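You operate a simulated robot arm through the tools that you are given. There is no shell and no other tool. Be economical: measure what you need, move in short steps, check, and stop when the job is done.

You are at the controls of a simulated two-armed robot. One attempt, no reset.

Task
On the top of the desk, pour about 80 ml from the measuring jug into the red cup, holding that steady with the other hand, and put the measuring jug back.

The check looks at the end state, three seconds after you hand in, the way a careful person would. Anything else that was tipped, shoved, dropped, spilled or broken makes it a failure.

Robot
Two 7-joint arms with two-finger parallel grippers on one trunk, on a base that drives. Base frame: it is fixed to the floor where the robot stands at the start and does not move with it; the origin is under the middle of the robot, x ahead of it, y to its left, z up; the surface under the hand at the start is at about z = 740. Units: mm, rad, N and s.
The left shoulder is at the start at [50, 209, 1196], the right one opposite. With the tool pointing down near the work surface each hand reaches from about 100 to 880 mm from the robot's upright axis, wherever it stands, measured 20 degrees to its own side. Payload 4.4 kg a hand.
Tool frame (each hand has its own): the origin (TCP) lies between the finger pads and is the grasp point; the fingertips stand 23 mm ahead of it; z points along the fingers, y is the line along which they close. The gripper opens to 94 mm. The fingers are 38 mm wide and 10 mm thick; the gripper's body (54 by 96 mm) begins 39 mm behind the TCP.
Orientation is told as [roll, pitch, yaw] about the base's x, y, z axes, in that order, counted from this pose: with the fingers straight down and closing along the base's y, the tool's x points along the base's -x, its y along +y and its z along -z.

Tools
- The arms move only by the tool jog_arm. It takes "left_steps", "right_steps" or both (then of equal length, played together; a hand with none holds still); each is a list of rows, each an object of numbers (a shift or turn left out is 0, a gripper value left out holds the last): "x", "y", "z": the shift along the base's x, y, z in units of 50 mm (1.0 is 50 mm); "ax", "ay", "az": the turn, a rotation vector about the base's x, y, z in units of 6 degrees (1.0 is 6 degrees); "fingers": the opening, from 0 (shut) to 1 (fully open). In form: [{"x": .., "y": .., "z": .., "ax": .., "ay": .., "az": .., "fingers": ..}, ...]. A call has 1 to 10 rows; each row shifts and turns the commanded pose from where the row before left it. A call with a number of a shift or a turn outside -1 to 1 is refused whole. Rows are played at 5 a second. More than 50 mm and 0.15 rad between two rows, or a gripper value outside its range, and nothing of the call is played. A pose out of reach is approached as far as the arm can. The call stops where the force on the tool passes 40 N (or 10 N more than at its start, if that is more) or the arm is blocked; 0.2 s more then pass. Each finger travels about 108 mm/s and halts on what it meets, pressing with about 23 N; the grip force reading is that of the motor and also rises with nothing between the fingers. The clock runs only during rows and for 0.2 s after the last one: add rows that do not move to give the fingers time. It gives the time, the measured TCP pose, the force on the tool (base axes), the opening and the grip force at its end, in the units of the frame above (readings bear some noise), with the torque about the TCP (base axes, N m) and any sound that the robot's microphone picked up, and new pictures: "pictures" is both (left out), scene, wrist or none (wrist: the cameras of the hands that moved).
- Cameras (640 x 400 px; columns grow to the right, rows downward): "scene" is now at [140.3, -46, 1360.8]; the picture's right is [-0.53, -0.85, 0.00], its down [-0.52, 0.33, -0.79] and it looks along [0.67, -0.42, -0.62] (base axes); focal length 248 px, centre (320, 200). "left" rides on the left gripper at [86, -16, -74] in its tool frame; the picture's right is [0.18, 0.98, 0.00], its down [-0.58, 0.11, -0.81] and it looks along [-0.79, 0.15, 0.59] (tool axes); focal length 243 px, centre (320, 200). "right" rides on the right gripper at [86, 16, -75] in its tool frame; the picture's right is [-0.18, 0.98, 0.00], its down [-0.58, -0.11, -0.81] and it looks along [-0.79, -0.15, 0.59] (tool axes); focal length 243 px, centre (320, 200). There is no depth. A picture from a camera that has moved, and an enlarged one, comes with that camera's place and axes in the base frame and with its lens.
- move_column(by): slides the trunk up (or, below 0, down) by that many mm; the arms and the scene camera ride with it, the base frame stays. It gives what a move gives, with no picture.
- roll_base(legs): drives the robot by 1 to 6 legs, each [ahead, left, turn to the left] in mm, mm and rad, along the robot's own axes; the way and the turn of a leg run together, so that a leg with both is an arc; at most 1500 mm and 3.142 rad a leg. The arms and the cameras ride along, it lands a little off, and it stops where it bumps. It gives what a move gives, and a new picture of the scene camera.
- head_to(pan, tilt): turns the head with the scene camera to pan (to the left, within 1.396 rad either way) and tilt (down, from -0.506 to 1.204), counted from straight ahead of the robot. It gives what a move gives, and a new picture of the scene camera.
- close_up(camera, box): a new picture of the part [left, top, right, bottom] of that camera's present view, enlarged. It takes no simulated time.
- sign_off(): hands the job in; it is judged then, once.

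Go step by step. Nothing tells you exact positions but the pictures and the camera data: compare them with the known pose of the tool, close in by small moves and look again before you grip or let go. The budget is 120 turns and 260 pictures, counting those below and the enlarged ones. Unless the task says otherwise, let go and move clear before handing in, and close with one line.

The tools are called as a command line: name --argument value ..., lists and objects as JSON in quotes. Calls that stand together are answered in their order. jog_arm: Moves the arms, as the interface text tells. Its arguments: {"type":"object","properties":{"left_steps":{"type":"array","items":{"type":"object","properties":{"x":{"type":"number"},"y":{"type":"number"},"z":{"type":"number"},"ax":{"type":"number"},"ay":{"type":"number"},"az":{"type":"number"},"fingers":{"type":"number"}}}},"right_steps":{"type":"array","items":{"type":"object","properties":{"x":{"type":"number"},"y":{"type":"number"},"z":{"type":"number"},"ax":{"type":"number"},"ay":{"type":"number"},"az":{"type":"number"},"fingers":{"type":"number"}}}},"pictures":{"type":"string","enum":["both","scene","wrist","none"]}},"required":[]} The other tools are called the same way: move_column (by) slides the trunk up or down; roll_base (legs) drives the base; head_to (pan, tilt) turns the head that bears the scene camera; close_up (camera, box) takes an enlarged picture of a part of a camera's view; sign_off () hands the job in.

At the start:

```text
clock: 0.0
left_tcp_pos: [588.8, -39.5, 1093.8]
left_orientation: [0.0, -0.001, 0.002]
left_contact_force: [0.1, 0.7, 0.1]
left_ft_torque: [-0.01, 0.03, 0.01]
left_width: 94.0
left_grip_force: 0.0
right_tcp_pos: [412.1, -529.6, 1159.9]
right_orientation: [0.001, 0.0, 0.0]
right_contact_force: [-0.2, 0.8, 0.5]
right_ft_torque: [-0.02, 0.02, 0.0]
right_width: 93.9
right_grip_force: 0.0
trunk travel left (down, up): [-275.0, 288.0]
robot x, y, heading: [-1.6, 0.8, 0.0]
head pan, tilt: [-0.557, 0.663]
```

scene: 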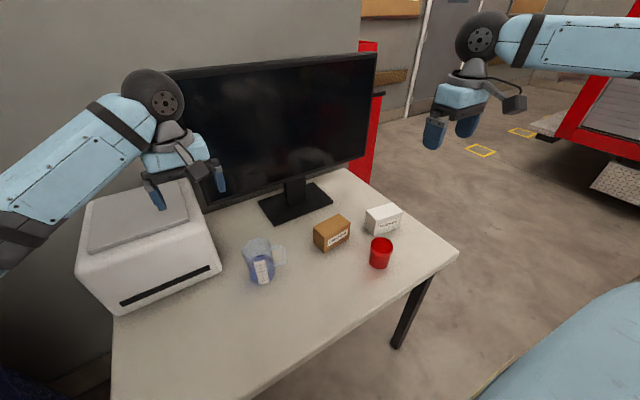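
right: 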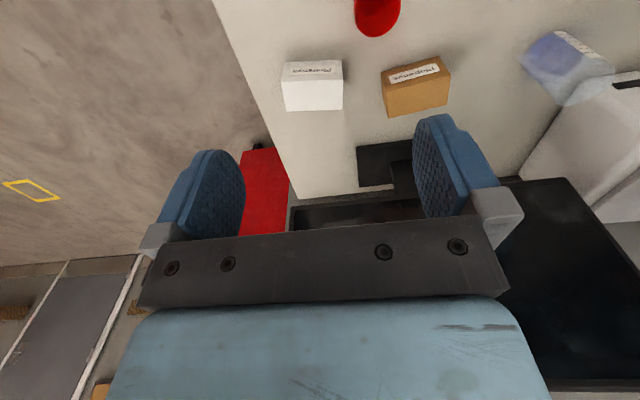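
left: 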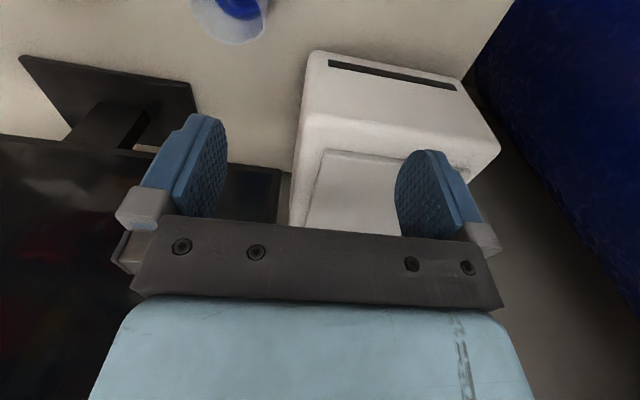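

The cup is red, at roughly (445,-452). The jug stands near (586,-127), in front of the printer. I'll look closer at both.

close_up --camera "scene" --box '[220, 220, 320, 300]'

close_up --camera "scene" --box '[310, 190, 430, 285]'

close_up --camera "left" --box '[160, 0, 320, 100]'

```text
5.00 times, centred on (270, 260) of scene
camera zoom: at [140.3, -46.0, 1360.8], right [-0.53, -0.85, 0.0], down [-0.52, 0.33, -0.79], along [0.67, -0.42, -0.62], focal length 1239 px, centre (570, -100)
```

zoom: 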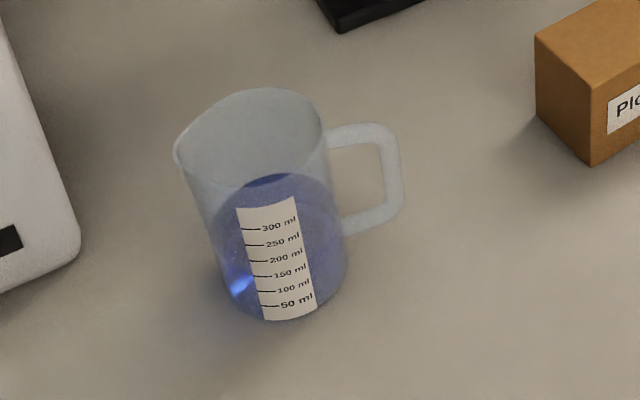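

```text
4.21 times, centred on (370, 238) of scene
camera zoom: at [140.3, -46.0, 1360.8], right [-0.53, -0.85, 0.0], down [-0.52, 0.33, -0.79], along [0.67, -0.42, -0.62], focal length 1043 px, centre (110, 42)
```

zoom: 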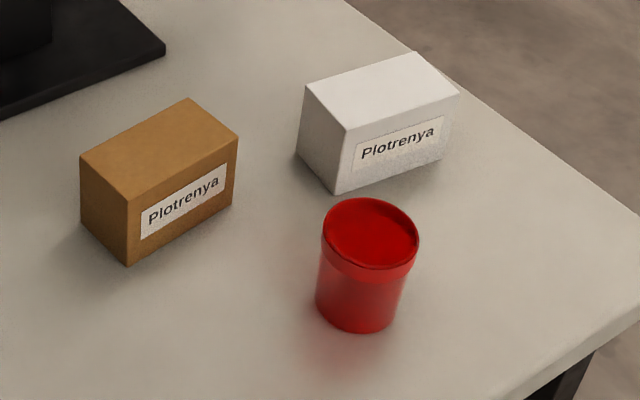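

```text
4.00 times, centred on (240, 50) of left
camera zoom: at [502.0, -54.5, 1168.1], right [-0.19, 0.98, 0.0], down [0.58, 0.11, 0.81], along [0.79, 0.15, -0.59], focal length 970 px, centre (640, 800)
```

zoom: 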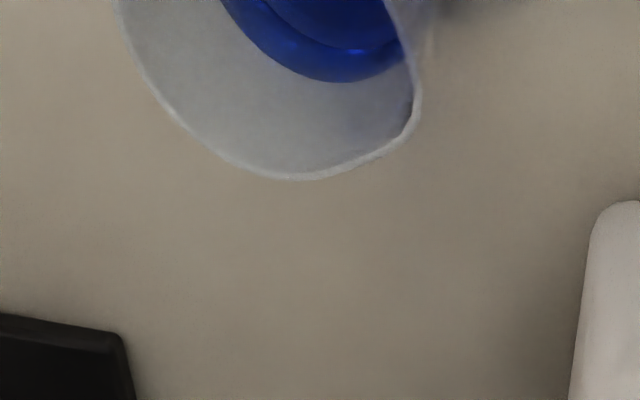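

The jug's handle points toward the robot's right and its spout points away. I need exact jug and handle dimensions before choosing a grasp, so I'll zoom in further.

close_up --camera "scene" --box '[240, 230, 304, 290]'

close_up --camera "right" --box '[500, 10, 640, 110]'

close_up --camera "right" --box '[330, 0, 430, 60]'

```text
6.67 times, centred on (272, 260) of scene
camera zoom: at [140.3, -46.0, 1360.8], right [-0.53, -0.85, 0.0], down [-0.52, 0.33, -0.79], along [0.67, -0.42, -0.62], focal length 1652 px, centre (640, -200)
```

zoom: 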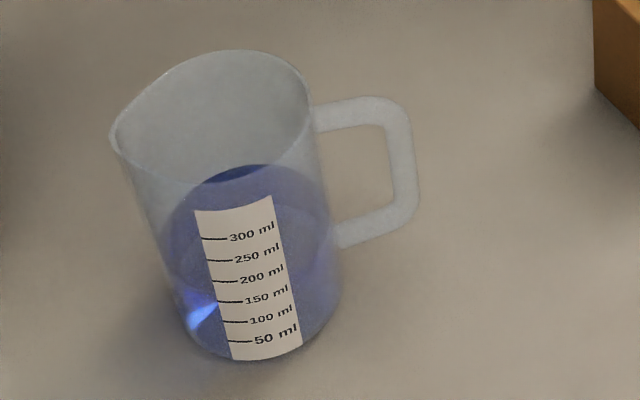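

```text
4.00 times, centred on (570, 60) of right
camera zoom: at [325.6, -513.3, 1233.6], right [0.18, 0.98, 0.0], down [0.58, -0.11, 0.81], along [0.79, -0.15, -0.59], focal length 970 px, centre (-680, 760)
```

zoom: 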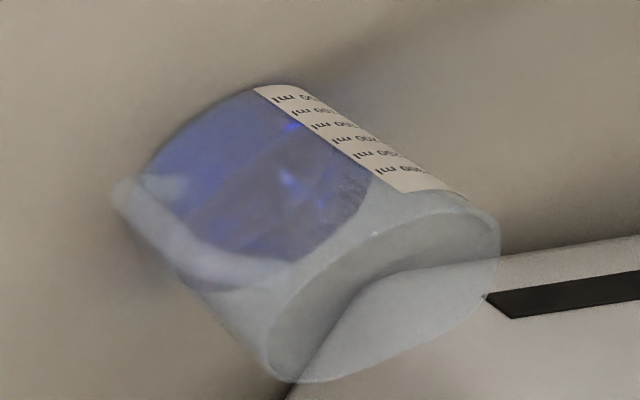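

```text
6.40 times, centred on (380, 30) of right
camera zoom: at [325.6, -513.3, 1233.6], right [0.18, 0.98, 0.0], down [0.58, -0.11, 0.81], along [0.79, -0.15, -0.59], focal length 1553 px, centre (-64, 1288)
```

zoom: 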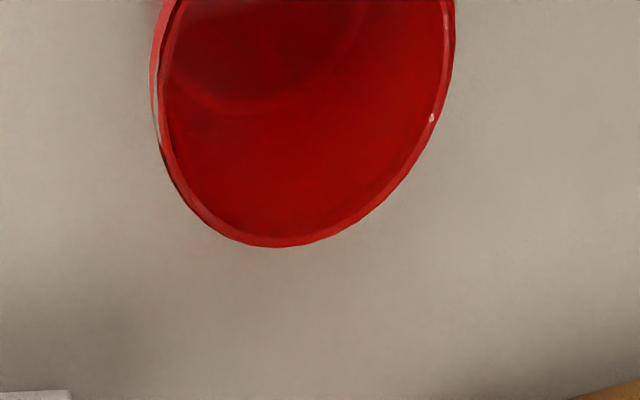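

The jug stands near (598,-135) with its rim at z≈858. The handle points mostly to -y, with its outer bar at about (581,-204), z 775 to 847. The cup is open and empty at (457,-456), about 77 mm tall.

Plan:
- Right hand takes the handle, inclined from the right.
- Left hand holds the cup from the left.
- Pour toward +y.

First I'll shift the base to the right so both arms reach comfortably.

roll_base --legs '[[0, -190, 0]]'

```text
clock: 2.3
left_tcp_pos: [588.8, -233.6, 1094.0]
left_orientation: [0.0, 0.0, 0.001]
left_contact_force: [0.3, -0.1, -0.1]
left_ft_torque: [-0.03, 0.02, 0.0]
left_width: 94.1
left_grip_force: 0.0
right_tcp_pos: [412.5, -723.1, 1160.3]
right_orientation: [0.0, -0.001, 0.0]
right_contact_force: [-0.5, 0.2, -0.2]
right_ft_torque: [-0.01, 0.0, -0.01]
right_width: 93.9
right_grip_force: 0.0
trunk travel left (down, up): [-275.0, 288.0]
robot x, y, heading: [-2.0, -194.2, -0.001]
head pan, tilt: [-0.557, 0.663]
camera scene: at [140.2, -239.6, 1360.8], right [-0.53, -0.85, 0.0], down [-0.52, 0.33, -0.79], along [0.67, -0.42, -0.62], focal length 248 px, centre (320, 200)
```

scene: 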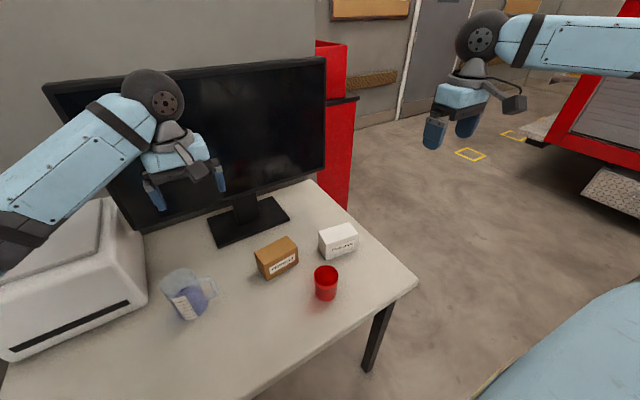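

The base moved cleanly. I'll centre the head on the work area and start orienting both hands: right yaw -, left yaw +.

head_to --pan -0.2 --tilt 0.8

jog_arm --right_steps '[{"az": -1, "y": 0.5}, {"az": -1, "y": 0.5}, {"az": -1, "y": 0.5}, {"az": -1, "y": 0.5}, {"az": -1, "y": 0.5}, {"az": -1}, {"az": -1}, {"az": -1}, {"az": -1}, {"az": -1}]' --left_steps '[{"az": 1, "x": -0.5, "y": 0.5}, {"az": 1, "x": -0.5, "y": 0.5}, {"az": 1, "x": -0.5, "y": 0.5}, {"az": 1, "x": -0.5}, {"az": 1}, {"az": 1}, {"az": 1}, {"az": 1}, {"az": 1}, {"az": 1}]' --pictures "scene"

```text
clock: 3.2
left_tcp_pos: [589.0, -232.3, 1094.3]
left_orientation: [0.0, -0.001, 0.001]
left_contact_force: [1.0, -0.1, -0.7]
left_ft_torque: [-0.01, -0.01, -0.01]
left_width: 93.7
left_grip_force: 0.1
right_tcp_pos: [413.2, -722.5, 1159.5]
right_orientation: [0.0, 0.001, 0.0]
right_contact_force: [-0.6, -0.2, -0.4]
right_ft_torque: [0.0, 0.02, 0.01]
right_width: 93.9
right_grip_force: 0.0
trunk travel left (down, up): [-275.0, 288.0]
robot x, y, heading: [-1.0, -193.0, -0.002]
head pan, tilt: [-0.201, 0.799]
camera scene: at [146.0, -209.9, 1349.5], right [-0.2, -0.98, 0.0], down [-0.7, 0.14, -0.7], along [0.68, -0.14, -0.72], focal length 248 px, centre (320, 200)
```

scene: 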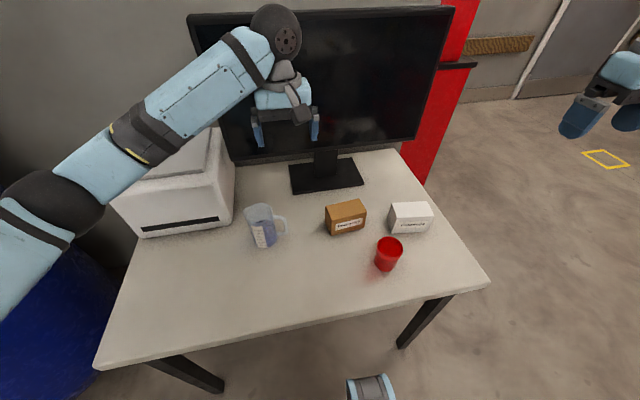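

```text
clock: 5.4
left_tcp_pos: [488.6, -157.5, 1094.2]
left_orientation: [-0.001, 0.0, 1.052]
left_contact_force: [-0.2, 0.7, 0.0]
left_ft_torque: [-0.02, 0.01, 0.0]
left_width: 94.3
left_grip_force: 0.0
right_tcp_pos: [412.8, -595.9, 1158.4]
right_orientation: [-0.001, -0.003, -1.047]
right_contact_force: [0.4, -0.3, 0.1]
right_ft_torque: [0.01, 0.01, 0.02]
right_width: 94.1
right_grip_force: 0.1
trunk travel left (down, up): [-275.0, 288.0]
robot x, y, heading: [-0.4, -197.0, 0.0]
head pan, tilt: [-0.201, 0.799]
camera scene: at [146.0, -209.6, 1349.5], right [-0.2, -0.98, 0.0], down [-0.7, 0.14, -0.7], along [0.68, -0.14, -0.72], focal length 248 px, centre (320, 200)
```

scene: 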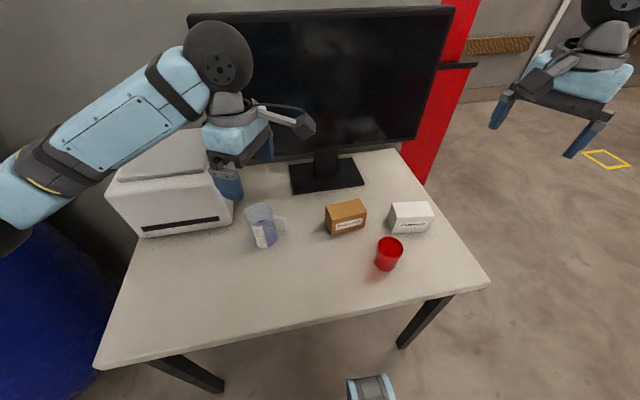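

Both wrists yaw without trouble. This view gives a second baseline, so I'll zoom in on the jug and cup to refine their positions.

close_up --camera "scene" --box '[230, 195, 310, 255]'

close_up --camera "scene" --box '[310, 185, 440, 280]'

```text
6.67 times, centred on (270, 225) of scene
camera zoom: at [146.0, -209.6, 1349.5], right [-0.2, -0.98, 0.0], down [-0.7, 0.14, -0.7], along [0.68, -0.14, -0.72], focal length 1652 px, centre (653, 33)
```

zoom: 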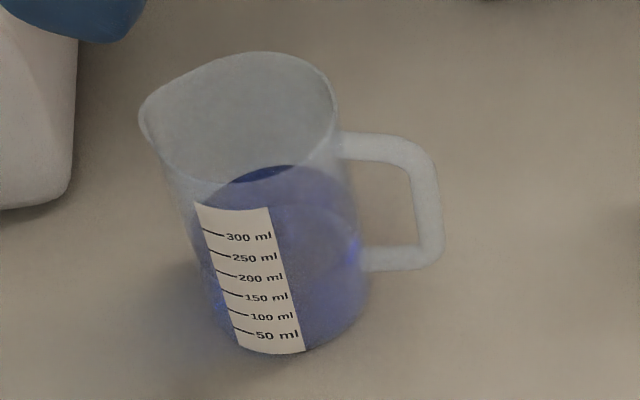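

```text
4.21 times, centred on (375, 232) of scene
camera zoom: at [146.0, -209.6, 1349.5], right [-0.2, -0.98, 0.0], down [-0.7, 0.14, -0.7], along [0.68, -0.14, -0.72], focal length 1043 px, centre (88, 63)
```

zoom: 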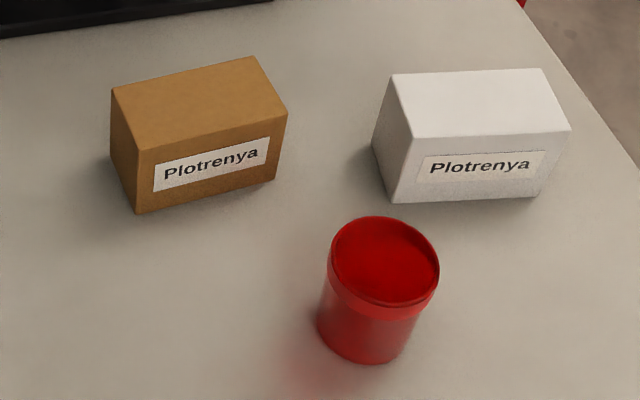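

Refined positions: jug axis (597,-136), handle bar centre (583,-203,806) with the handle plane at about 78°, cup (455,-456). I'll finish the right hand's orientation (yaw -102°, tilt 45°) and swing the left hand back out of the way while it yaws.

jog_arm --right_steps '[{"az": -1}, {"az": -1}, {"az": -1}, {"az": -1}, {"az": -1}, {"az": -1}, {"az": -1}, {"z": -0.5}, {"z": -0.5}, {"z": -0.5}]' --left_steps '[{"az": 1, "x": -0.5, "y": 0.6}, {"az": 1, "x": -0.5, "y": 0.6}, {"az": 1, "x": -0.5, "y": 0.6}, {"az": 1, "x": -0.5, "y": 0.6}, {"az": 1}, {"az": 1}, {"az": 1}, {"az": 1}, {"az": 0.33}, {}]' --pictures "none"

jog_arm --right_steps '[{"ax": 0.979, "ay": -0.205, "x": 0.5, "y": 0.5}, {"ax": 0.979, "ay": -0.205, "x": 0.5, "y": 0.6}, {"ax": 0.979, "ay": -0.205, "x": 0.5, "y": 0.6}, {"ax": 0.979, "ay": -0.205, "x": 0.5, "y": 0.6}, {"ax": 0.979, "ay": -0.205, "x": 0.5, "y": 0.6}, {"ax": 0.979, "ay": -0.205, "x": 0.5, "y": 0.6}, {"ax": 0.979, "ay": -0.205}, {"ax": 0.49, "ay": -0.1025}, {}]' --pictures "both"

```text
clock: 7.6
left_tcp_pos: [500.3, 63.9, 1042.5]
left_orientation: [-0.001, 0.003, 1.918]
left_contact_force: [0.8, -1.4, -0.8]
left_ft_torque: [-0.02, 0.03, 0.0]
left_width: 93.8
left_grip_force: 0.1
left hand out of reach, approached as far as the arm can: row 4, 5, 6, 7, 8, 9
right_tcp_pos: [413.7, -597.7, 1082.4]
right_orientation: [0.0, 0.001, -1.781]
right_contact_force: [-0.3, -0.2, -0.1]
right_ft_torque: [0.01, 0.02, 0.0]
right_width: 94.0
right_grip_force: 0.0
trunk travel left (down, up): [-275.0, 288.0]
robot x, y, heading: [2.3, -193.6, -0.004]
head pan, tilt: [-0.201, 0.799]
```

```text
clock: 9.6
left_tcp_pos: [499.9, 62.5, 1042.0]
left_orientation: [0.0, 0.002, 1.917]
left_contact_force: [0.5, 0.3, 0.5]
left_ft_torque: [0.03, -0.02, -0.04]
left_width: 93.9
left_grip_force: 0.0
right_tcp_pos: [561.9, -424.7, 1083.9]
right_orientation: [-0.002, 0.786, -1.781]
right_contact_force: [0.8, -0.3, -0.4]
right_ft_torque: [0.0, -0.02, 0.01]
right_width: 93.7
right_grip_force: 0.1
trunk travel left (down, up): [-275.0, 288.0]
robot x, y, heading: [3.9, -193.3, 0.0]
head pan, tilt: [-0.201, 0.799]
camera scene: at [145.8, -209.9, 1349.5], right [-0.2, -0.98, 0.0], down [-0.7, 0.14, -0.7], along [0.68, -0.14, -0.72], focal length 248 px, centre (320, 200)
camera right: at [579.5, -418.8, 1198.1], right [0.93, -0.33, -0.13], down [-0.31, -0.94, 0.16], along [-0.18, -0.11, -0.98], focal length 243 px, centre (320, 200)
```

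scene: 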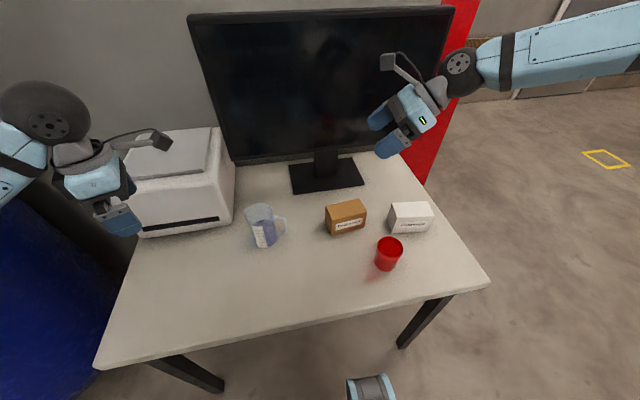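
right: 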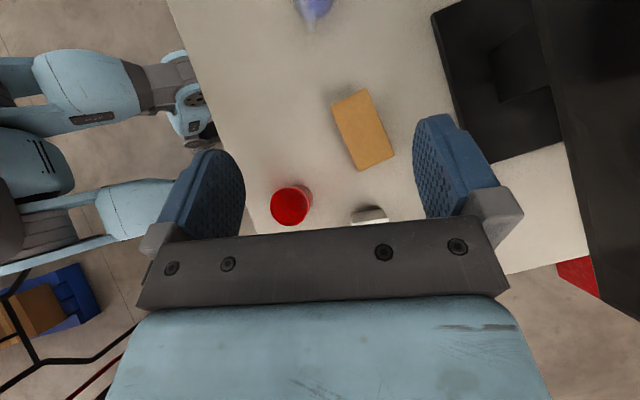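

Right orientation is as wanted and its camera looks straight down. I'll move to above the pre-grasp point at about (566,-280,980).

jog_arm --right_steps '[{"y": 0.7}, {"y": 0.7}, {"y": 0.7}, {"y": 0.8}, {"z": -0.7}, {"z": -0.7}, {"z": -0.7}, {}]' --pictures "both"

```text
clock: 11.4
left_tcp_pos: [498.9, 63.9, 1042.8]
left_orientation: [0.0, 0.002, 1.915]
left_contact_force: [0.5, 0.8, -0.1]
left_ft_torque: [0.04, 0.01, 0.02]
left_width: 93.7
left_grip_force: 0.1
right_tcp_pos: [556.1, -289.4, 986.7]
right_orientation: [-0.002, 0.786, -1.779]
right_contact_force: [-0.1, 0.5, -1.0]
right_ft_torque: [0.01, -0.01, -0.01]
right_width: 93.7
right_grip_force: 0.0
right hand out of reach, approached as far as the arm can: row 7
trunk travel left (down, up): [-275.0, 288.0]
robot x, y, heading: [-1.3, -196.0, -0.003]
head pan, tilt: [-0.201, 0.799]
camera scene: at [146.0, -209.5, 1349.5], right [-0.2, -0.98, 0.0], down [-0.7, 0.14, -0.7], along [0.68, -0.14, -0.72], focal length 248 px, centre (320, 200)
camera right: at [573.4, -284.2, 1099.2], right [0.93, -0.33, -0.13], down [-0.31, -0.94, 0.16], along [-0.18, -0.11, -0.98], focal length 243 px, centre (320, 200)
```

scene: 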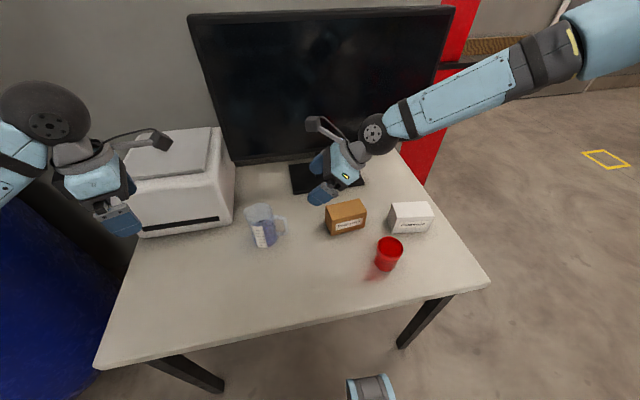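
right: 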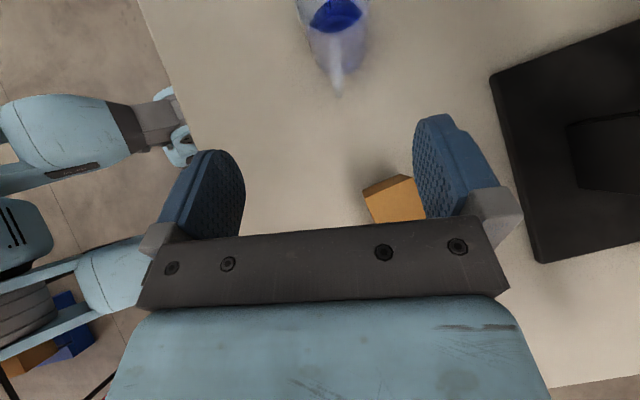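

The arm is near a joint limit with the shoulder this high. I'll raise the hand and drop the trunk by the same amount, then try again.

jog_arm --right_steps '[{"z": 0.8}, {"z": 0.8}, {"z": 0.8}, {"z": 0.6}]' --left_steps '[{"z": 0.5}, {"z": 0.5}, {"z": 0.5}, {"z": 0.5}]' --pictures "none"

move_column --by -150

jog_arm --right_steps '[{"z": -0.5}, {"z": -0.5}, {}]' --pictures "both"

```text
clock: 12.4
left_tcp_pos: [516.3, 82.2, 1136.0]
left_orientation: [0.0, 0.0, 1.917]
left_contact_force: [-0.4, -1.4, -0.1]
left_ft_torque: [0.0, -0.02, -0.01]
left_width: 94.0
left_grip_force: 0.0
left hand out of reach, approached as far as the arm can: row 1, 2, 3, 4
right_tcp_pos: [555.2, -286.4, 1136.4]
right_orientation: [-0.001, 0.786, -1.779]
right_contact_force: [-0.6, 0.0, 0.4]
right_ft_torque: [0.04, -0.04, -0.02]
right_width: 94.0
right_grip_force: 0.1
trunk travel left (down, up): [-275.0, 288.0]
robot x, y, heading: [0.1, -192.1, 0.002]
head pan, tilt: [-0.201, 0.799]
```

```text
clock: 14.1
left_tcp_pos: [517.4, 82.6, 986.0]
left_orientation: [-0.001, 0.002, 1.917]
left_contact_force: [0.3, -0.1, 0.3]
left_ft_torque: [-0.01, 0.02, 0.0]
left_width: 94.0
left_grip_force: 0.1
right_tcp_pos: [555.9, -287.1, 986.4]
right_orientation: [-0.003, 0.785, -1.781]
right_contact_force: [0.4, -0.2, -0.2]
right_ft_torque: [0.02, 0.0, 0.01]
right_width: 93.9
right_grip_force: 0.0
trunk travel left (down, up): [-125.0, 438.0]
robot x, y, heading: [-1.9, -196.3, 0.003]
head pan, tilt: [-0.201, 0.799]
```

```text
clock: 14.9
left_tcp_pos: [518.0, 82.5, 985.2]
left_orientation: [-0.001, 0.0, 1.916]
left_contact_force: [0.5, -0.4, 0.6]
left_ft_torque: [0.0, 0.01, 0.03]
left_width: 94.1
left_grip_force: 0.0
right_tcp_pos: [555.0, -286.8, 935.5]
right_orientation: [-0.001, 0.786, -1.781]
right_contact_force: [0.1, -0.4, 0.3]
right_ft_torque: [-0.02, 0.03, 0.01]
right_width: 94.1
right_grip_force: 0.1
trunk travel left (down, up): [-125.0, 438.0]
robot x, y, heading: [-1.5, -195.4, -0.003]
head pan, tilt: [-0.201, 0.799]
camera scene: at [145.9, -209.9, 1199.5], right [-0.2, -0.98, 0.0], down [-0.7, 0.14, -0.7], along [0.68, -0.14, -0.72], focal length 248 px, centre (320, 200)
camera right: at [572.7, -281.6, 1049.6], right [0.93, -0.33, -0.13], down [-0.31, -0.94, 0.16], along [-0.18, -0.11, -0.98], focal length 243 px, centre (320, 200)
```

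scene: 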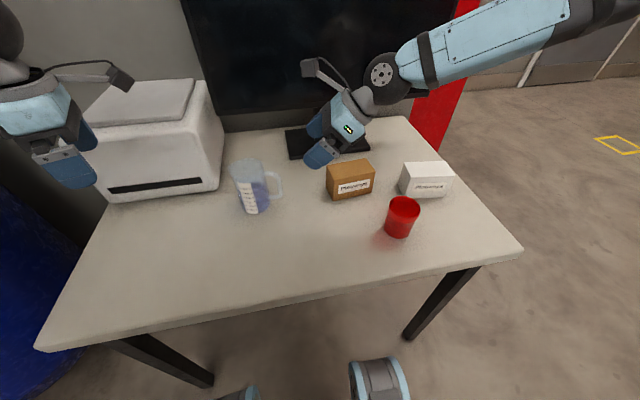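
right: 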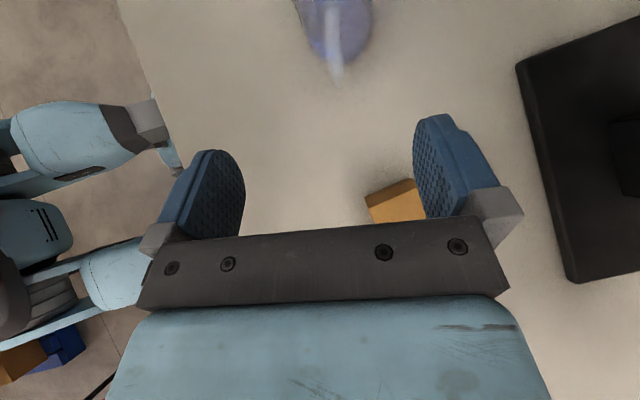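

That works. I'll check the handle's position in the right-hand view now.

close_up --camera "right" --box '[270, 0, 398, 100]'

close_up --camera "scene" --box '[210, 130, 370, 230]'

```text
4.00 times, centred on (334, 50) of right
camera zoom: at [572.7, -281.6, 1049.6], right [0.93, -0.33, -0.13], down [-0.31, -0.94, 0.16], along [-0.18, -0.11, -0.98], focal length 970 px, centre (264, 800)
```

zoom: 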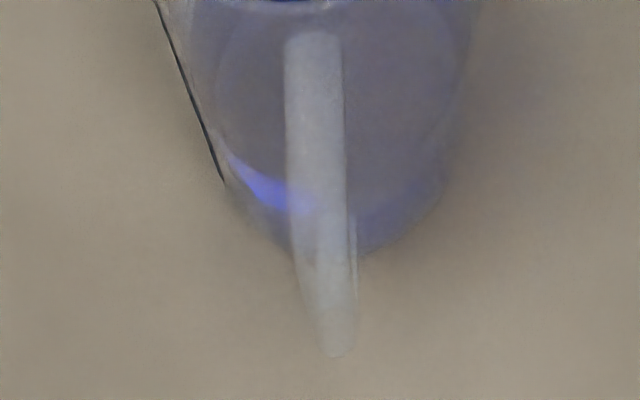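

```text
4.00 times, centred on (290, 180) of scene
camera zoom: at [145.9, -209.9, 1199.5], right [-0.2, -0.98, 0.0], down [-0.7, 0.14, -0.7], along [0.68, -0.14, -0.72], focal length 991 px, centre (440, 280)
```

zoom: 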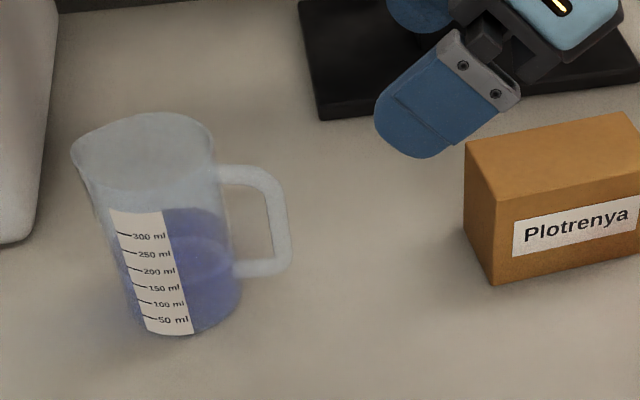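

The handle agrees with my estimate (bar ≈ (583,-201), about 10 mm wide). I'll move to 80 mm short of the grasp along the approach line.

jog_arm --right_steps '[{"x": 0.16, "y": 0.3, "z": -0.66}, {"x": 0.16, "y": 0.3, "z": -0.66}, {}]' --pictures "both"

close_up --camera "right" --box '[240, 0, 440, 140]'

close_up --camera "scene" --box '[210, 130, 370, 230]'

```text
clock: 15.7
left_tcp_pos: [517.5, 82.9, 985.2]
left_orientation: [-0.001, 0.0, 1.914]
left_contact_force: [0.1, -0.8, 0.4]
left_ft_torque: [0.0, 0.05, 0.0]
left_width: 94.2
left_grip_force: 0.0
right_tcp_pos: [567.9, -266.5, 877.2]
right_orientation: [-0.002, 0.785, -1.78]
right_contact_force: [0.2, -0.2, 0.3]
right_ft_torque: [-0.02, -0.03, 0.0]
right_width: 94.0
right_grip_force: 0.1
right hand out of reach, approached as far as the arm can: row 2
trunk travel left (down, up): [-125.0, 438.0]
robot x, y, heading: [-0.0, -197.2, 0.006]
head pan, tilt: [-0.201, 0.799]
camera scene: at [146.3, -209.8, 1199.4], right [-0.2, -0.98, 0.0], down [-0.7, 0.14, -0.7], along [0.68, -0.14, -0.72], focal length 248 px, centre (320, 200)
camera right: at [584.6, -261.8, 991.0], right [0.93, -0.33, -0.13], down [-0.31, -0.94, 0.16], along [-0.18, -0.11, -0.98], focal length 243 px, centre (320, 200)
```

scene: 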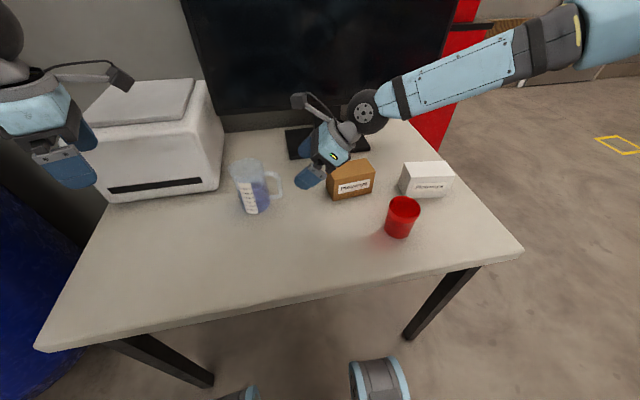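
right: 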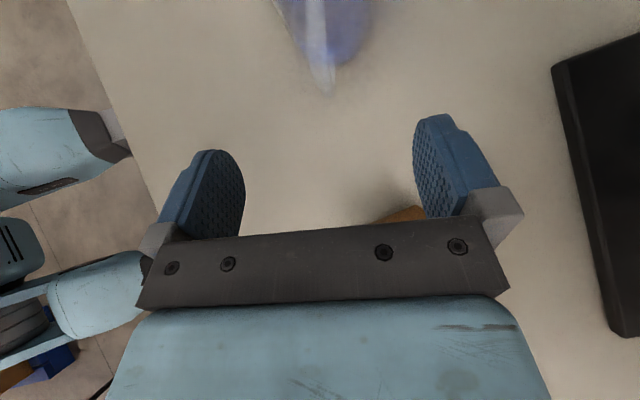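

```text
2.86 times, centred on (340, 70) of right
camera zoom: at [584.6, -261.8, 991.0], right [0.93, -0.33, -0.13], down [-0.31, -0.94, 0.16], along [-0.18, -0.11, -0.98], focal length 693 px, centre (263, 571)
```

zoom: 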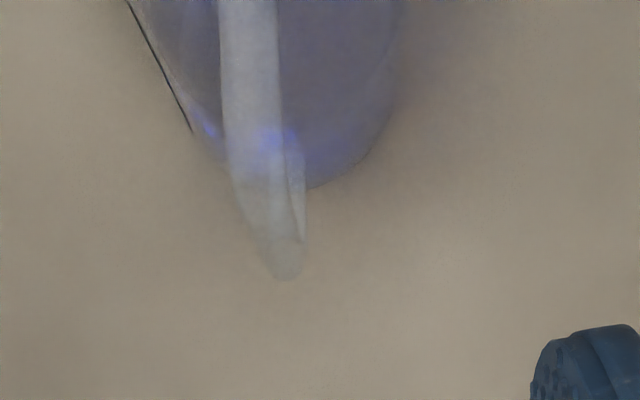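

```text
4.00 times, centred on (290, 180) of scene
camera zoom: at [146.3, -209.8, 1199.4], right [-0.2, -0.98, 0.0], down [-0.7, 0.14, -0.7], along [0.68, -0.14, -0.72], focal length 991 px, centre (440, 280)
```

zoom: 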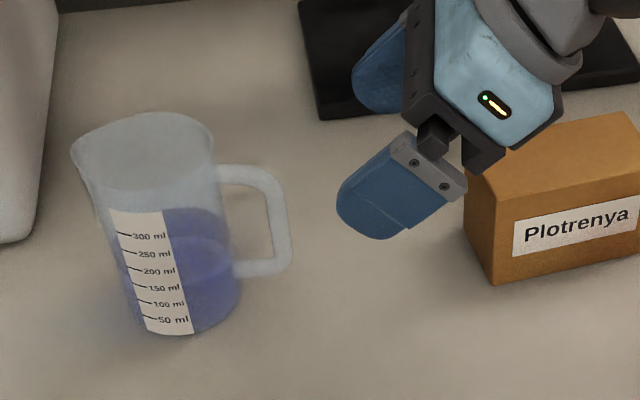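

The arm is at its limit again just short of the handle. I'll lower the trunk another 110 mm, keeping the hand at the same place, and retry.

jog_arm --right_steps '[{"z": 0.8}, {"z": 0.8}, {"z": 0.6}]' --left_steps '[{"z": 0.4}, {"z": 0.4}, {"z": 0.4}]' --pictures "none"

move_column --by -110

jog_arm --right_steps '[{"z": -0.2}, {}]' --pictures "both"

```text
clock: 16.5
left_tcp_pos: [515.3, 81.5, 1046.7]
left_orientation: [-0.003, 0.0, 1.916]
left_contact_force: [-1.0, 0.2, 0.0]
left_ft_torque: [0.01, -0.03, 0.0]
left_width: 94.0
left_grip_force: 0.0
right_tcp_pos: [564.8, -268.0, 989.6]
right_orientation: [0.0, 0.784, -1.78]
right_contact_force: [-0.9, 0.3, -0.1]
right_ft_torque: [0.02, -0.04, 0.0]
right_width: 93.5
right_grip_force: 0.0
trunk travel left (down, up): [-125.0, 438.0]
robot x, y, heading: [-0.4, -193.0, -0.006]
head pan, tilt: [-0.201, 0.799]
```

```text
clock: 17.9
left_tcp_pos: [517.6, 82.8, 935.3]
left_orientation: [0.002, 0.002, 1.916]
left_contact_force: [0.7, -0.4, 1.2]
left_ft_torque: [0.01, 0.02, 0.02]
left_width: 93.9
left_grip_force: 0.0
right_tcp_pos: [566.6, -266.7, 877.7]
right_orientation: [-0.002, 0.786, -1.781]
right_contact_force: [0.3, 1.2, 0.4]
right_ft_torque: [-0.01, 0.03, -0.01]
right_width: 93.8
right_grip_force: 0.1
trunk travel left (down, up): [-15.0, 548.0]
robot x, y, heading: [-2.9, -194.5, 0.005]
head pan, tilt: [-0.201, 0.799]
```

```text
clock: 18.5
left_tcp_pos: [518.2, 83.7, 934.7]
left_orientation: [0.0, 0.001, 1.918]
left_contact_force: [0.0, 0.5, 1.0]
left_ft_torque: [0.02, 0.02, 0.02]
left_width: 94.0
left_grip_force: 0.0
right_tcp_pos: [566.0, -267.6, 866.7]
right_orientation: [-0.001, 0.786, -1.78]
right_contact_force: [-0.7, 0.7, 0.2]
right_ft_torque: [0.03, -0.03, 0.0]
right_width: 93.8
right_grip_force: 0.1
trunk travel left (down, up): [-15.0, 548.0]
robot x, y, heading: [0.8, -194.6, 0.001]
head pan, tilt: [-0.201, 0.799]
camera scene: at [146.0, -209.9, 1089.5], right [-0.2, -0.98, 0.0], down [-0.7, 0.14, -0.7], along [0.68, -0.14, -0.72], focal length 248 px, centre (320, 200)
camera right: at [583.3, -263.0, 979.9], right [0.93, -0.33, -0.13], down [-0.31, -0.94, 0.16], along [-0.18, -0.11, -0.98], focal length 243 px, centre (320, 200)
```

scene: 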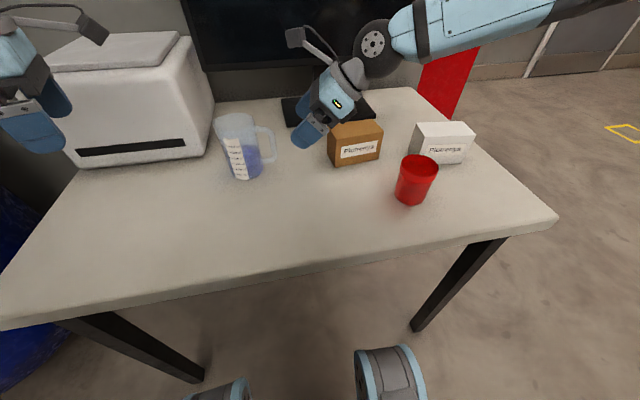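
right: 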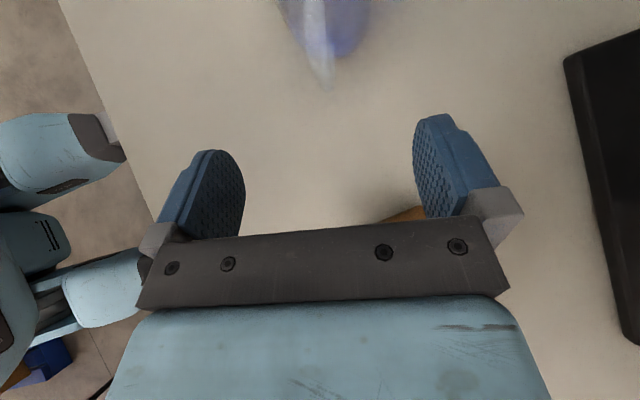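

There's reach margin now. I'll approach to about 40 mm short of the handle.

jog_arm --right_steps '[{"x": 0.11, "y": 0.38, "z": -0.27, "fingers": 0.6}, {"x": 0.11, "y": 0.38, "z": -0.27}, {}]' --pictures "wrist"

close_up --camera "right" --box '[240, 0, 440, 140]'

close_up --camera "scene" --box '[205, 90, 333, 190]'

```text
clock: 19.3
left_tcp_pos: [518.3, 83.5, 934.7]
left_orientation: [0.0, -0.001, 1.916]
left_contact_force: [-0.8, -0.9, -0.5]
left_ft_torque: [-0.02, 0.0, -0.04]
left_width: 94.0
left_grip_force: 0.0
right_tcp_pos: [574.1, -236.0, 839.3]
right_orientation: [0.0, 0.786, -1.782]
right_contact_force: [0.2, -0.3, 0.3]
right_ft_torque: [0.03, 0.02, 0.0]
right_width: 56.5
right_grip_force: 0.1
right hand out of reach, approached as far as the arm can: row 2
trunk travel left (down, up): [-15.0, 548.0]
robot x, y, heading: [-2.1, -193.4, 0.0]
head pan, tilt: [-0.201, 0.799]
camera right: at [591.4, -232.0, 953.9], right [0.93, -0.33, -0.13], down [-0.31, -0.94, 0.16], along [-0.18, -0.11, -0.98], focal length 243 px, centre (320, 200)
```

right: 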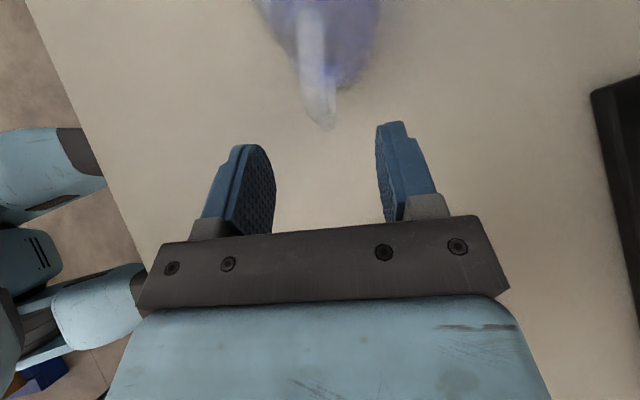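

```text
2.86 times, centred on (340, 70) of right
camera zoom: at [591.4, -232.0, 953.9], right [0.93, -0.33, -0.13], down [-0.31, -0.94, 0.16], along [-0.18, -0.11, -0.98], focal length 693 px, centre (263, 571)
```

zoom: 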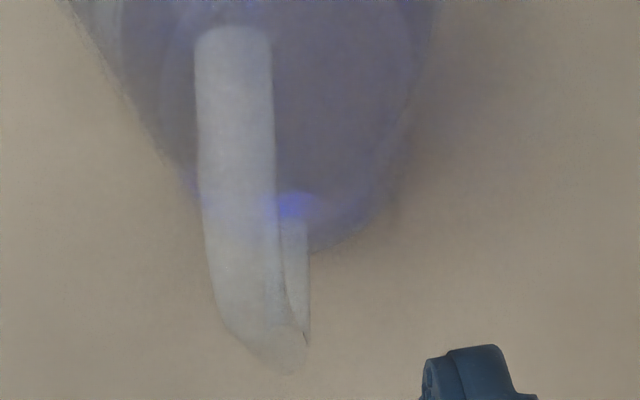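

```text
4.00 times, centred on (269, 140) of scene
camera zoom: at [146.2, -209.9, 1089.5], right [-0.2, -0.98, 0.0], down [-0.7, 0.14, -0.7], along [0.68, -0.14, -0.72], focal length 991 px, centre (524, 440)
```

zoom: 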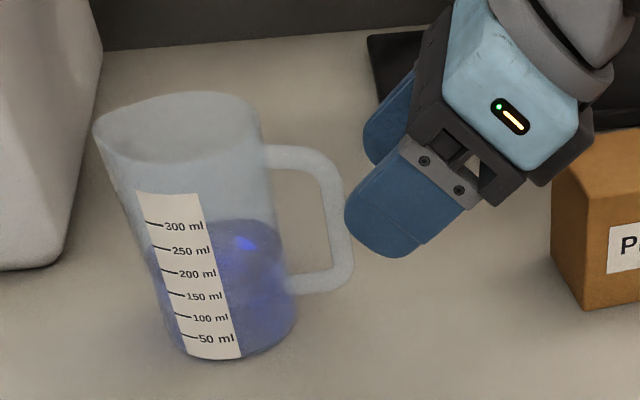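

The limit looks like the arm folding too tightly, so I'll lift slightly and back the base 130 mm so the arm works more extended.

jog_arm --right_steps '[{"y": -0.5, "z": 0.5}, {"y": -0.5, "z": 0.5}]' --pictures "none"

roll_base --legs '[[-130, 0, 0]]'

jog_arm --right_steps '[{"x": 0.65, "y": 0.3}, {"x": 0.65, "y": 0.2}, {"x": 0.65, "y": 0.2}, {"x": 0.65, "z": -0.2}, {}]' --pictures "both"

```text
clock: 19.9
left_tcp_pos: [517.3, 82.5, 934.5]
left_orientation: [0.001, 0.0, 1.916]
left_contact_force: [-0.1, 0.2, -0.3]
left_ft_torque: [0.0, 0.02, 0.01]
left_width: 94.2
left_grip_force: 0.2
right_tcp_pos: [576.2, -285.4, 892.8]
right_orientation: [-0.001, 0.785, -1.78]
right_contact_force: [0.0, -1.0, 0.1]
right_ft_torque: [0.01, -0.05, 0.0]
right_width: 56.3
right_grip_force: 0.1
trunk travel left (down, up): [-15.0, 548.0]
robot x, y, heading: [-4.8, -197.2, -0.006]
head pan, tilt: [-0.201, 0.799]
```

```text
clock: 21.2
left_tcp_pos: [387.4, 83.3, 935.2]
left_orientation: [0.0, 0.002, 1.92]
left_contact_force: [-0.4, 0.2, -0.9]
left_ft_torque: [-0.01, 0.01, 0.03]
left_width: 93.9
left_grip_force: 0.1
right_tcp_pos: [446.5, -285.2, 893.1]
right_orientation: [-0.001, 0.786, -1.779]
right_contact_force: [0.1, 0.6, 0.1]
right_ft_torque: [0.01, 0.0, -0.03]
right_width: 56.4
right_grip_force: 0.1
trunk travel left (down, up): [-15.0, 548.0]
robot x, y, heading: [-128.3, -196.8, 0.0]
head pan, tilt: [-0.201, 0.799]
camera scene: at [16.2, -209.8, 1089.6], right [-0.2, -0.98, 0.0], down [-0.7, 0.14, -0.7], along [0.68, -0.14, -0.72], focal length 248 px, centre (320, 200)
```

scene: 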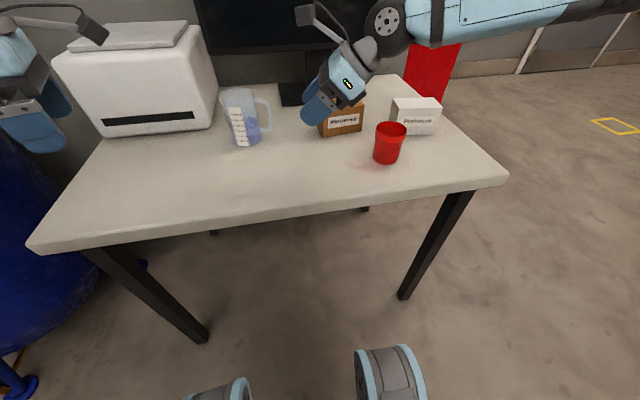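

```text
clock: 22.4
left_tcp_pos: [388.9, 83.0, 934.4]
left_orientation: [0.0, 0.0, 1.917]
left_contact_force: [-0.4, 0.6, 0.6]
left_ft_torque: [-0.02, 0.02, 0.0]
left_width: 93.9
left_grip_force: 0.1
right_tcp_pos: [545.0, -289.3, 890.7]
right_orientation: [-0.002, 0.785, -1.781]
right_contact_force: [-1.0, 0.3, -0.4]
right_ft_torque: [-0.02, 0.02, 0.04]
right_width: 56.4
right_grip_force: 0.0
right hand out of reach, approached as far as the arm can: row 3, 4
trunk travel left (down, up): [-15.0, 548.0]
robot x, y, heading: [-128.2, -191.5, 0.002]
head pan, tilt: [-0.201, 0.799]
camera scene: at [16.7, -209.7, 1089.5], right [-0.2, -0.98, 0.0], down [-0.7, 0.14, -0.7], along [0.68, -0.14, -0.72], focal length 248 px, centre (320, 200)
camera right: at [562.1, -285.0, 1003.7], right [0.93, -0.33, -0.13], down [-0.31, -0.94, 0.16], along [-0.18, -0.11, -0.98], focal length 243 px, centre (320, 200)
```

scene: 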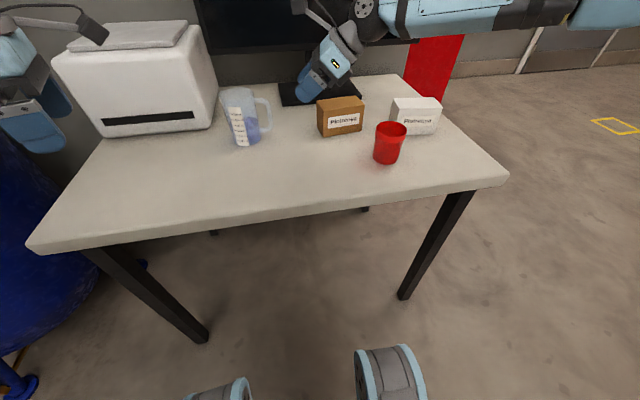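
right: 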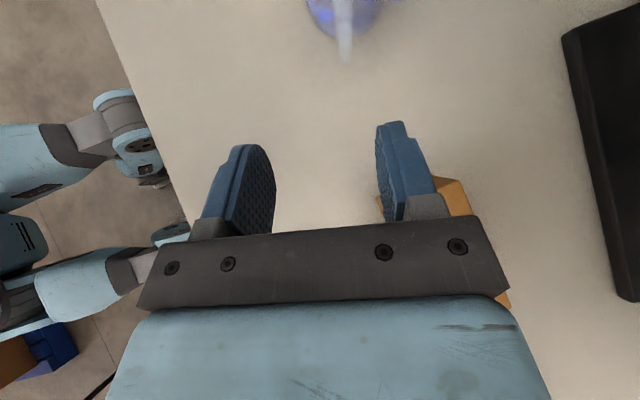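

Wrong direction: the arm needs its shoulder nearer the elbow. I'll pull both hands back and up, then drive forward and further right.

jog_arm --right_steps '[{"x": -0.9, "y": -0.6, "z": 0.6}, {"x": -0.9, "y": -0.6, "z": 0.6}, {"x": -0.9, "y": -0.6, "z": 0.6}, {"x": -0.5}]' --left_steps '[{"z": 0.7, "x": -0.3}, {"z": 0.7, "x": -0.3}, {"z": 0.7, "x": -0.3}, {}]' --pictures "none"

roll_base --legs '[[0, -180, 0], [130, 0, 0]]'

```text
refused: row 1 steps farther than a row can; nothing moved
```

```text
clock: 25.5
left_tcp_pos: [518.7, -95.0, 934.0]
left_orientation: [-0.001, -0.001, 1.917]
left_contact_force: [-0.3, -0.2, -0.3]
left_ft_torque: [0.01, 0.01, 0.01]
left_width: 93.7
left_grip_force: 0.0
right_tcp_pos: [676.1, -467.6, 889.2]
right_orientation: [-0.004, 0.784, -1.782]
right_contact_force: [0.9, 0.2, -0.4]
right_ft_torque: [0.05, 0.01, 0.01]
right_width: 56.3
right_grip_force: 0.1
trunk travel left (down, up): [-15.0, 548.0]
robot x, y, heading: [-0.3, -369.6, 0.0]
head pan, tilt: [-0.201, 0.799]
camera scene: at [147.5, -387.5, 1089.4], right [-0.2, -0.98, 0.0], down [-0.7, 0.14, -0.7], along [0.68, -0.14, -0.72], focal length 248 px, centre (320, 200)
```

scene: 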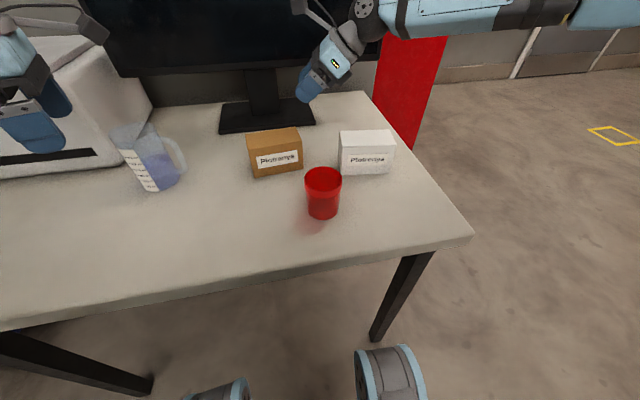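

The first call was refused and the base drove anyway, but nothing was touched. I'll pull the left hand clear of the jug and bring the right hand back toward the handle at a safe height.

jog_arm --right_steps '[{"x": -0.8, "z": 0.2}, {"x": -0.8, "z": 0.2}, {"x": -0.5, "y": 0.6}, {"y": 0.9}, {"y": 0.9}, {"y": 0.9}, {"y": 0.6}, {}]' --left_steps '[{"z": 0.7, "x": -0.4}, {"z": 0.7, "x": -0.4}, {"x": -0.5, "y": 0.3}, {"x": -0.5, "y": 0.3}, {"x": -0.5, "y": 0.3}, {}, {}, {}]' --pictures "both"

```text
clock: 27.3
left_tcp_pos: [403.1, -50.1, 1004.3]
left_orientation: [0.002, -0.001, 1.915]
left_contact_force: [-0.5, -0.1, -0.2]
left_ft_torque: [0.02, 0.01, 0.02]
left_width: 93.7
left_grip_force: 0.0
right_tcp_pos: [540.7, -383.3, 918.8]
right_orientation: [-0.002, 0.785, -1.78]
right_contact_force: [-0.3, 0.1, -0.2]
right_ft_torque: [-0.02, 0.02, -0.04]
right_width: 56.4
right_grip_force: 0.0
right hand out of reach, approached as far as the arm can: row 5, 6, 7
trunk travel left (down, up): [-15.0, 548.0]
robot x, y, heading: [-1.9, -371.9, -0.005]
head pan, tilt: [-0.201, 0.799]
camera scene: at [146.9, -387.5, 1089.5], right [-0.2, -0.98, 0.0], down [-0.7, 0.14, -0.7], along [0.68, -0.14, -0.72], focal length 248 px, centre (320, 200)
camera right: at [558.0, -378.0, 1032.9], right [0.93, -0.33, -0.13], down [-0.31, -0.94, 0.16], along [-0.18, -0.11, -0.98], focal length 243 px, centre (320, 200)
camera left: at [447.4, -125.3, 1077.4], right [-0.86, -0.51, 0.0], down [-0.3, 0.51, 0.81], along [-0.41, 0.69, -0.59], focal length 243 px, centre (320, 200)
```

scene: 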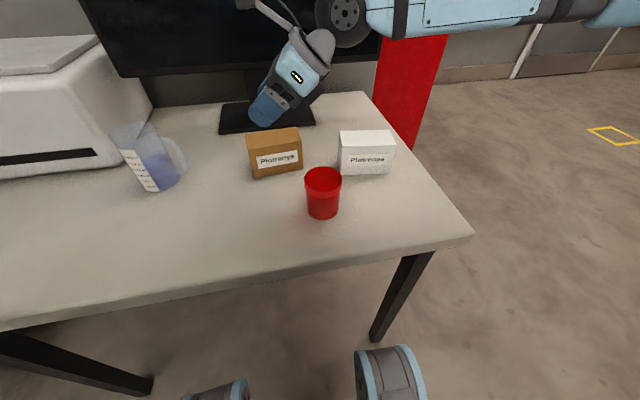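
right: 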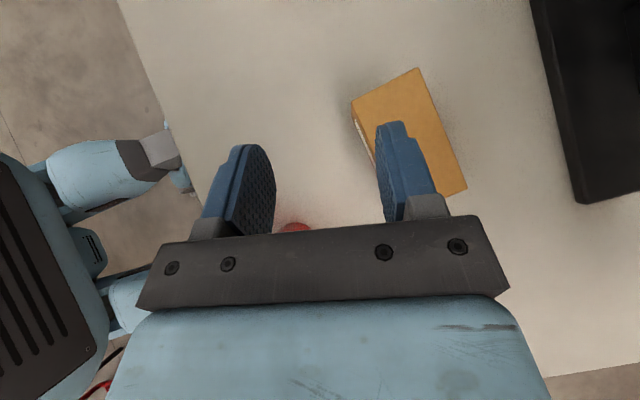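
left: 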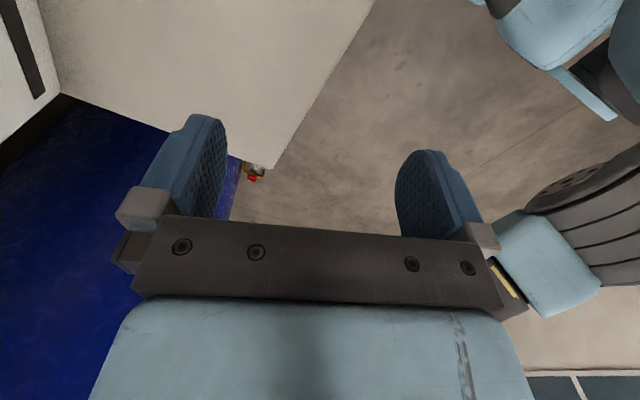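

So the limit is on how far left the hand sits relative to the robot, and the base should go left instead. I'll retract the right hand first so the drive doesn't carry it over the jug.

jog_arm --right_steps '[{"x": -0.6, "y": -0.6, "z": 0.3}, {"x": -0.6, "y": -0.6, "z": 0.3}, {"x": -0.6, "y": -0.6, "z": 0.3}, {"x": -0.6, "y": -0.6}]' --pictures "none"

```text
clock: 28.3
left_tcp_pos: [401.9, -51.5, 1004.7]
left_orientation: [-0.001, 0.0, 1.916]
left_contact_force: [0.0, -0.6, 0.3]
left_ft_torque: [0.04, -0.02, -0.02]
left_width: 93.9
left_grip_force: 0.1
right_tcp_pos: [419.9, -501.2, 965.5]
right_orientation: [-0.001, 0.787, -1.78]
right_contact_force: [0.3, 0.2, 0.7]
right_ft_torque: [0.0, 0.01, -0.01]
right_width: 56.5
right_grip_force: 0.0
trunk travel left (down, up): [-15.0, 548.0]
robot x, y, heading: [-1.3, -374.0, -0.0]
head pan, tilt: [-0.201, 0.799]
```

roll_base --legs '[[0, 290, 0]]'

```text
clock: 31.4
left_tcp_pos: [404.7, 237.3, 1003.6]
left_orientation: [-0.001, 0.001, 1.912]
left_contact_force: [-0.2, 0.1, 0.0]
left_ft_torque: [0.0, -0.01, -0.01]
left_width: 94.1
left_grip_force: 0.0
right_tcp_pos: [420.3, -213.5, 963.7]
right_orientation: [-0.002, 0.785, -1.785]
right_contact_force: [-0.7, 0.2, 0.5]
right_ft_torque: [-0.03, 0.0, -0.04]
right_width: 56.3
right_grip_force: 0.1
trunk travel left (down, up): [-15.0, 548.0]
robot x, y, heading: [-0.7, -81.0, -0.006]
head pan, tilt: [-0.201, 0.799]
camera scene: at [147.5, -99.4, 1089.5], right [-0.2, -0.98, 0.0], down [-0.7, 0.15, -0.7], along [0.68, -0.14, -0.72], focal length 248 px, centre (320, 200)
```

scene: 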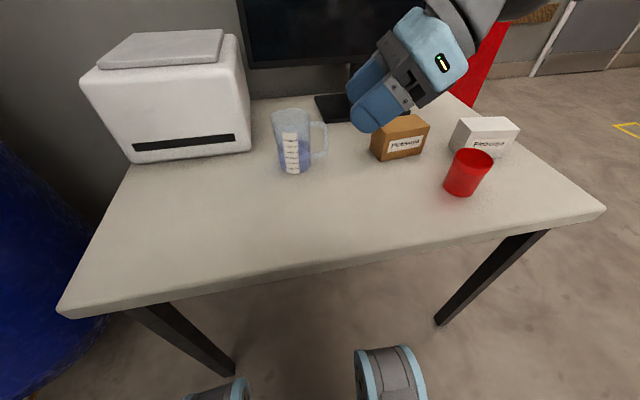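

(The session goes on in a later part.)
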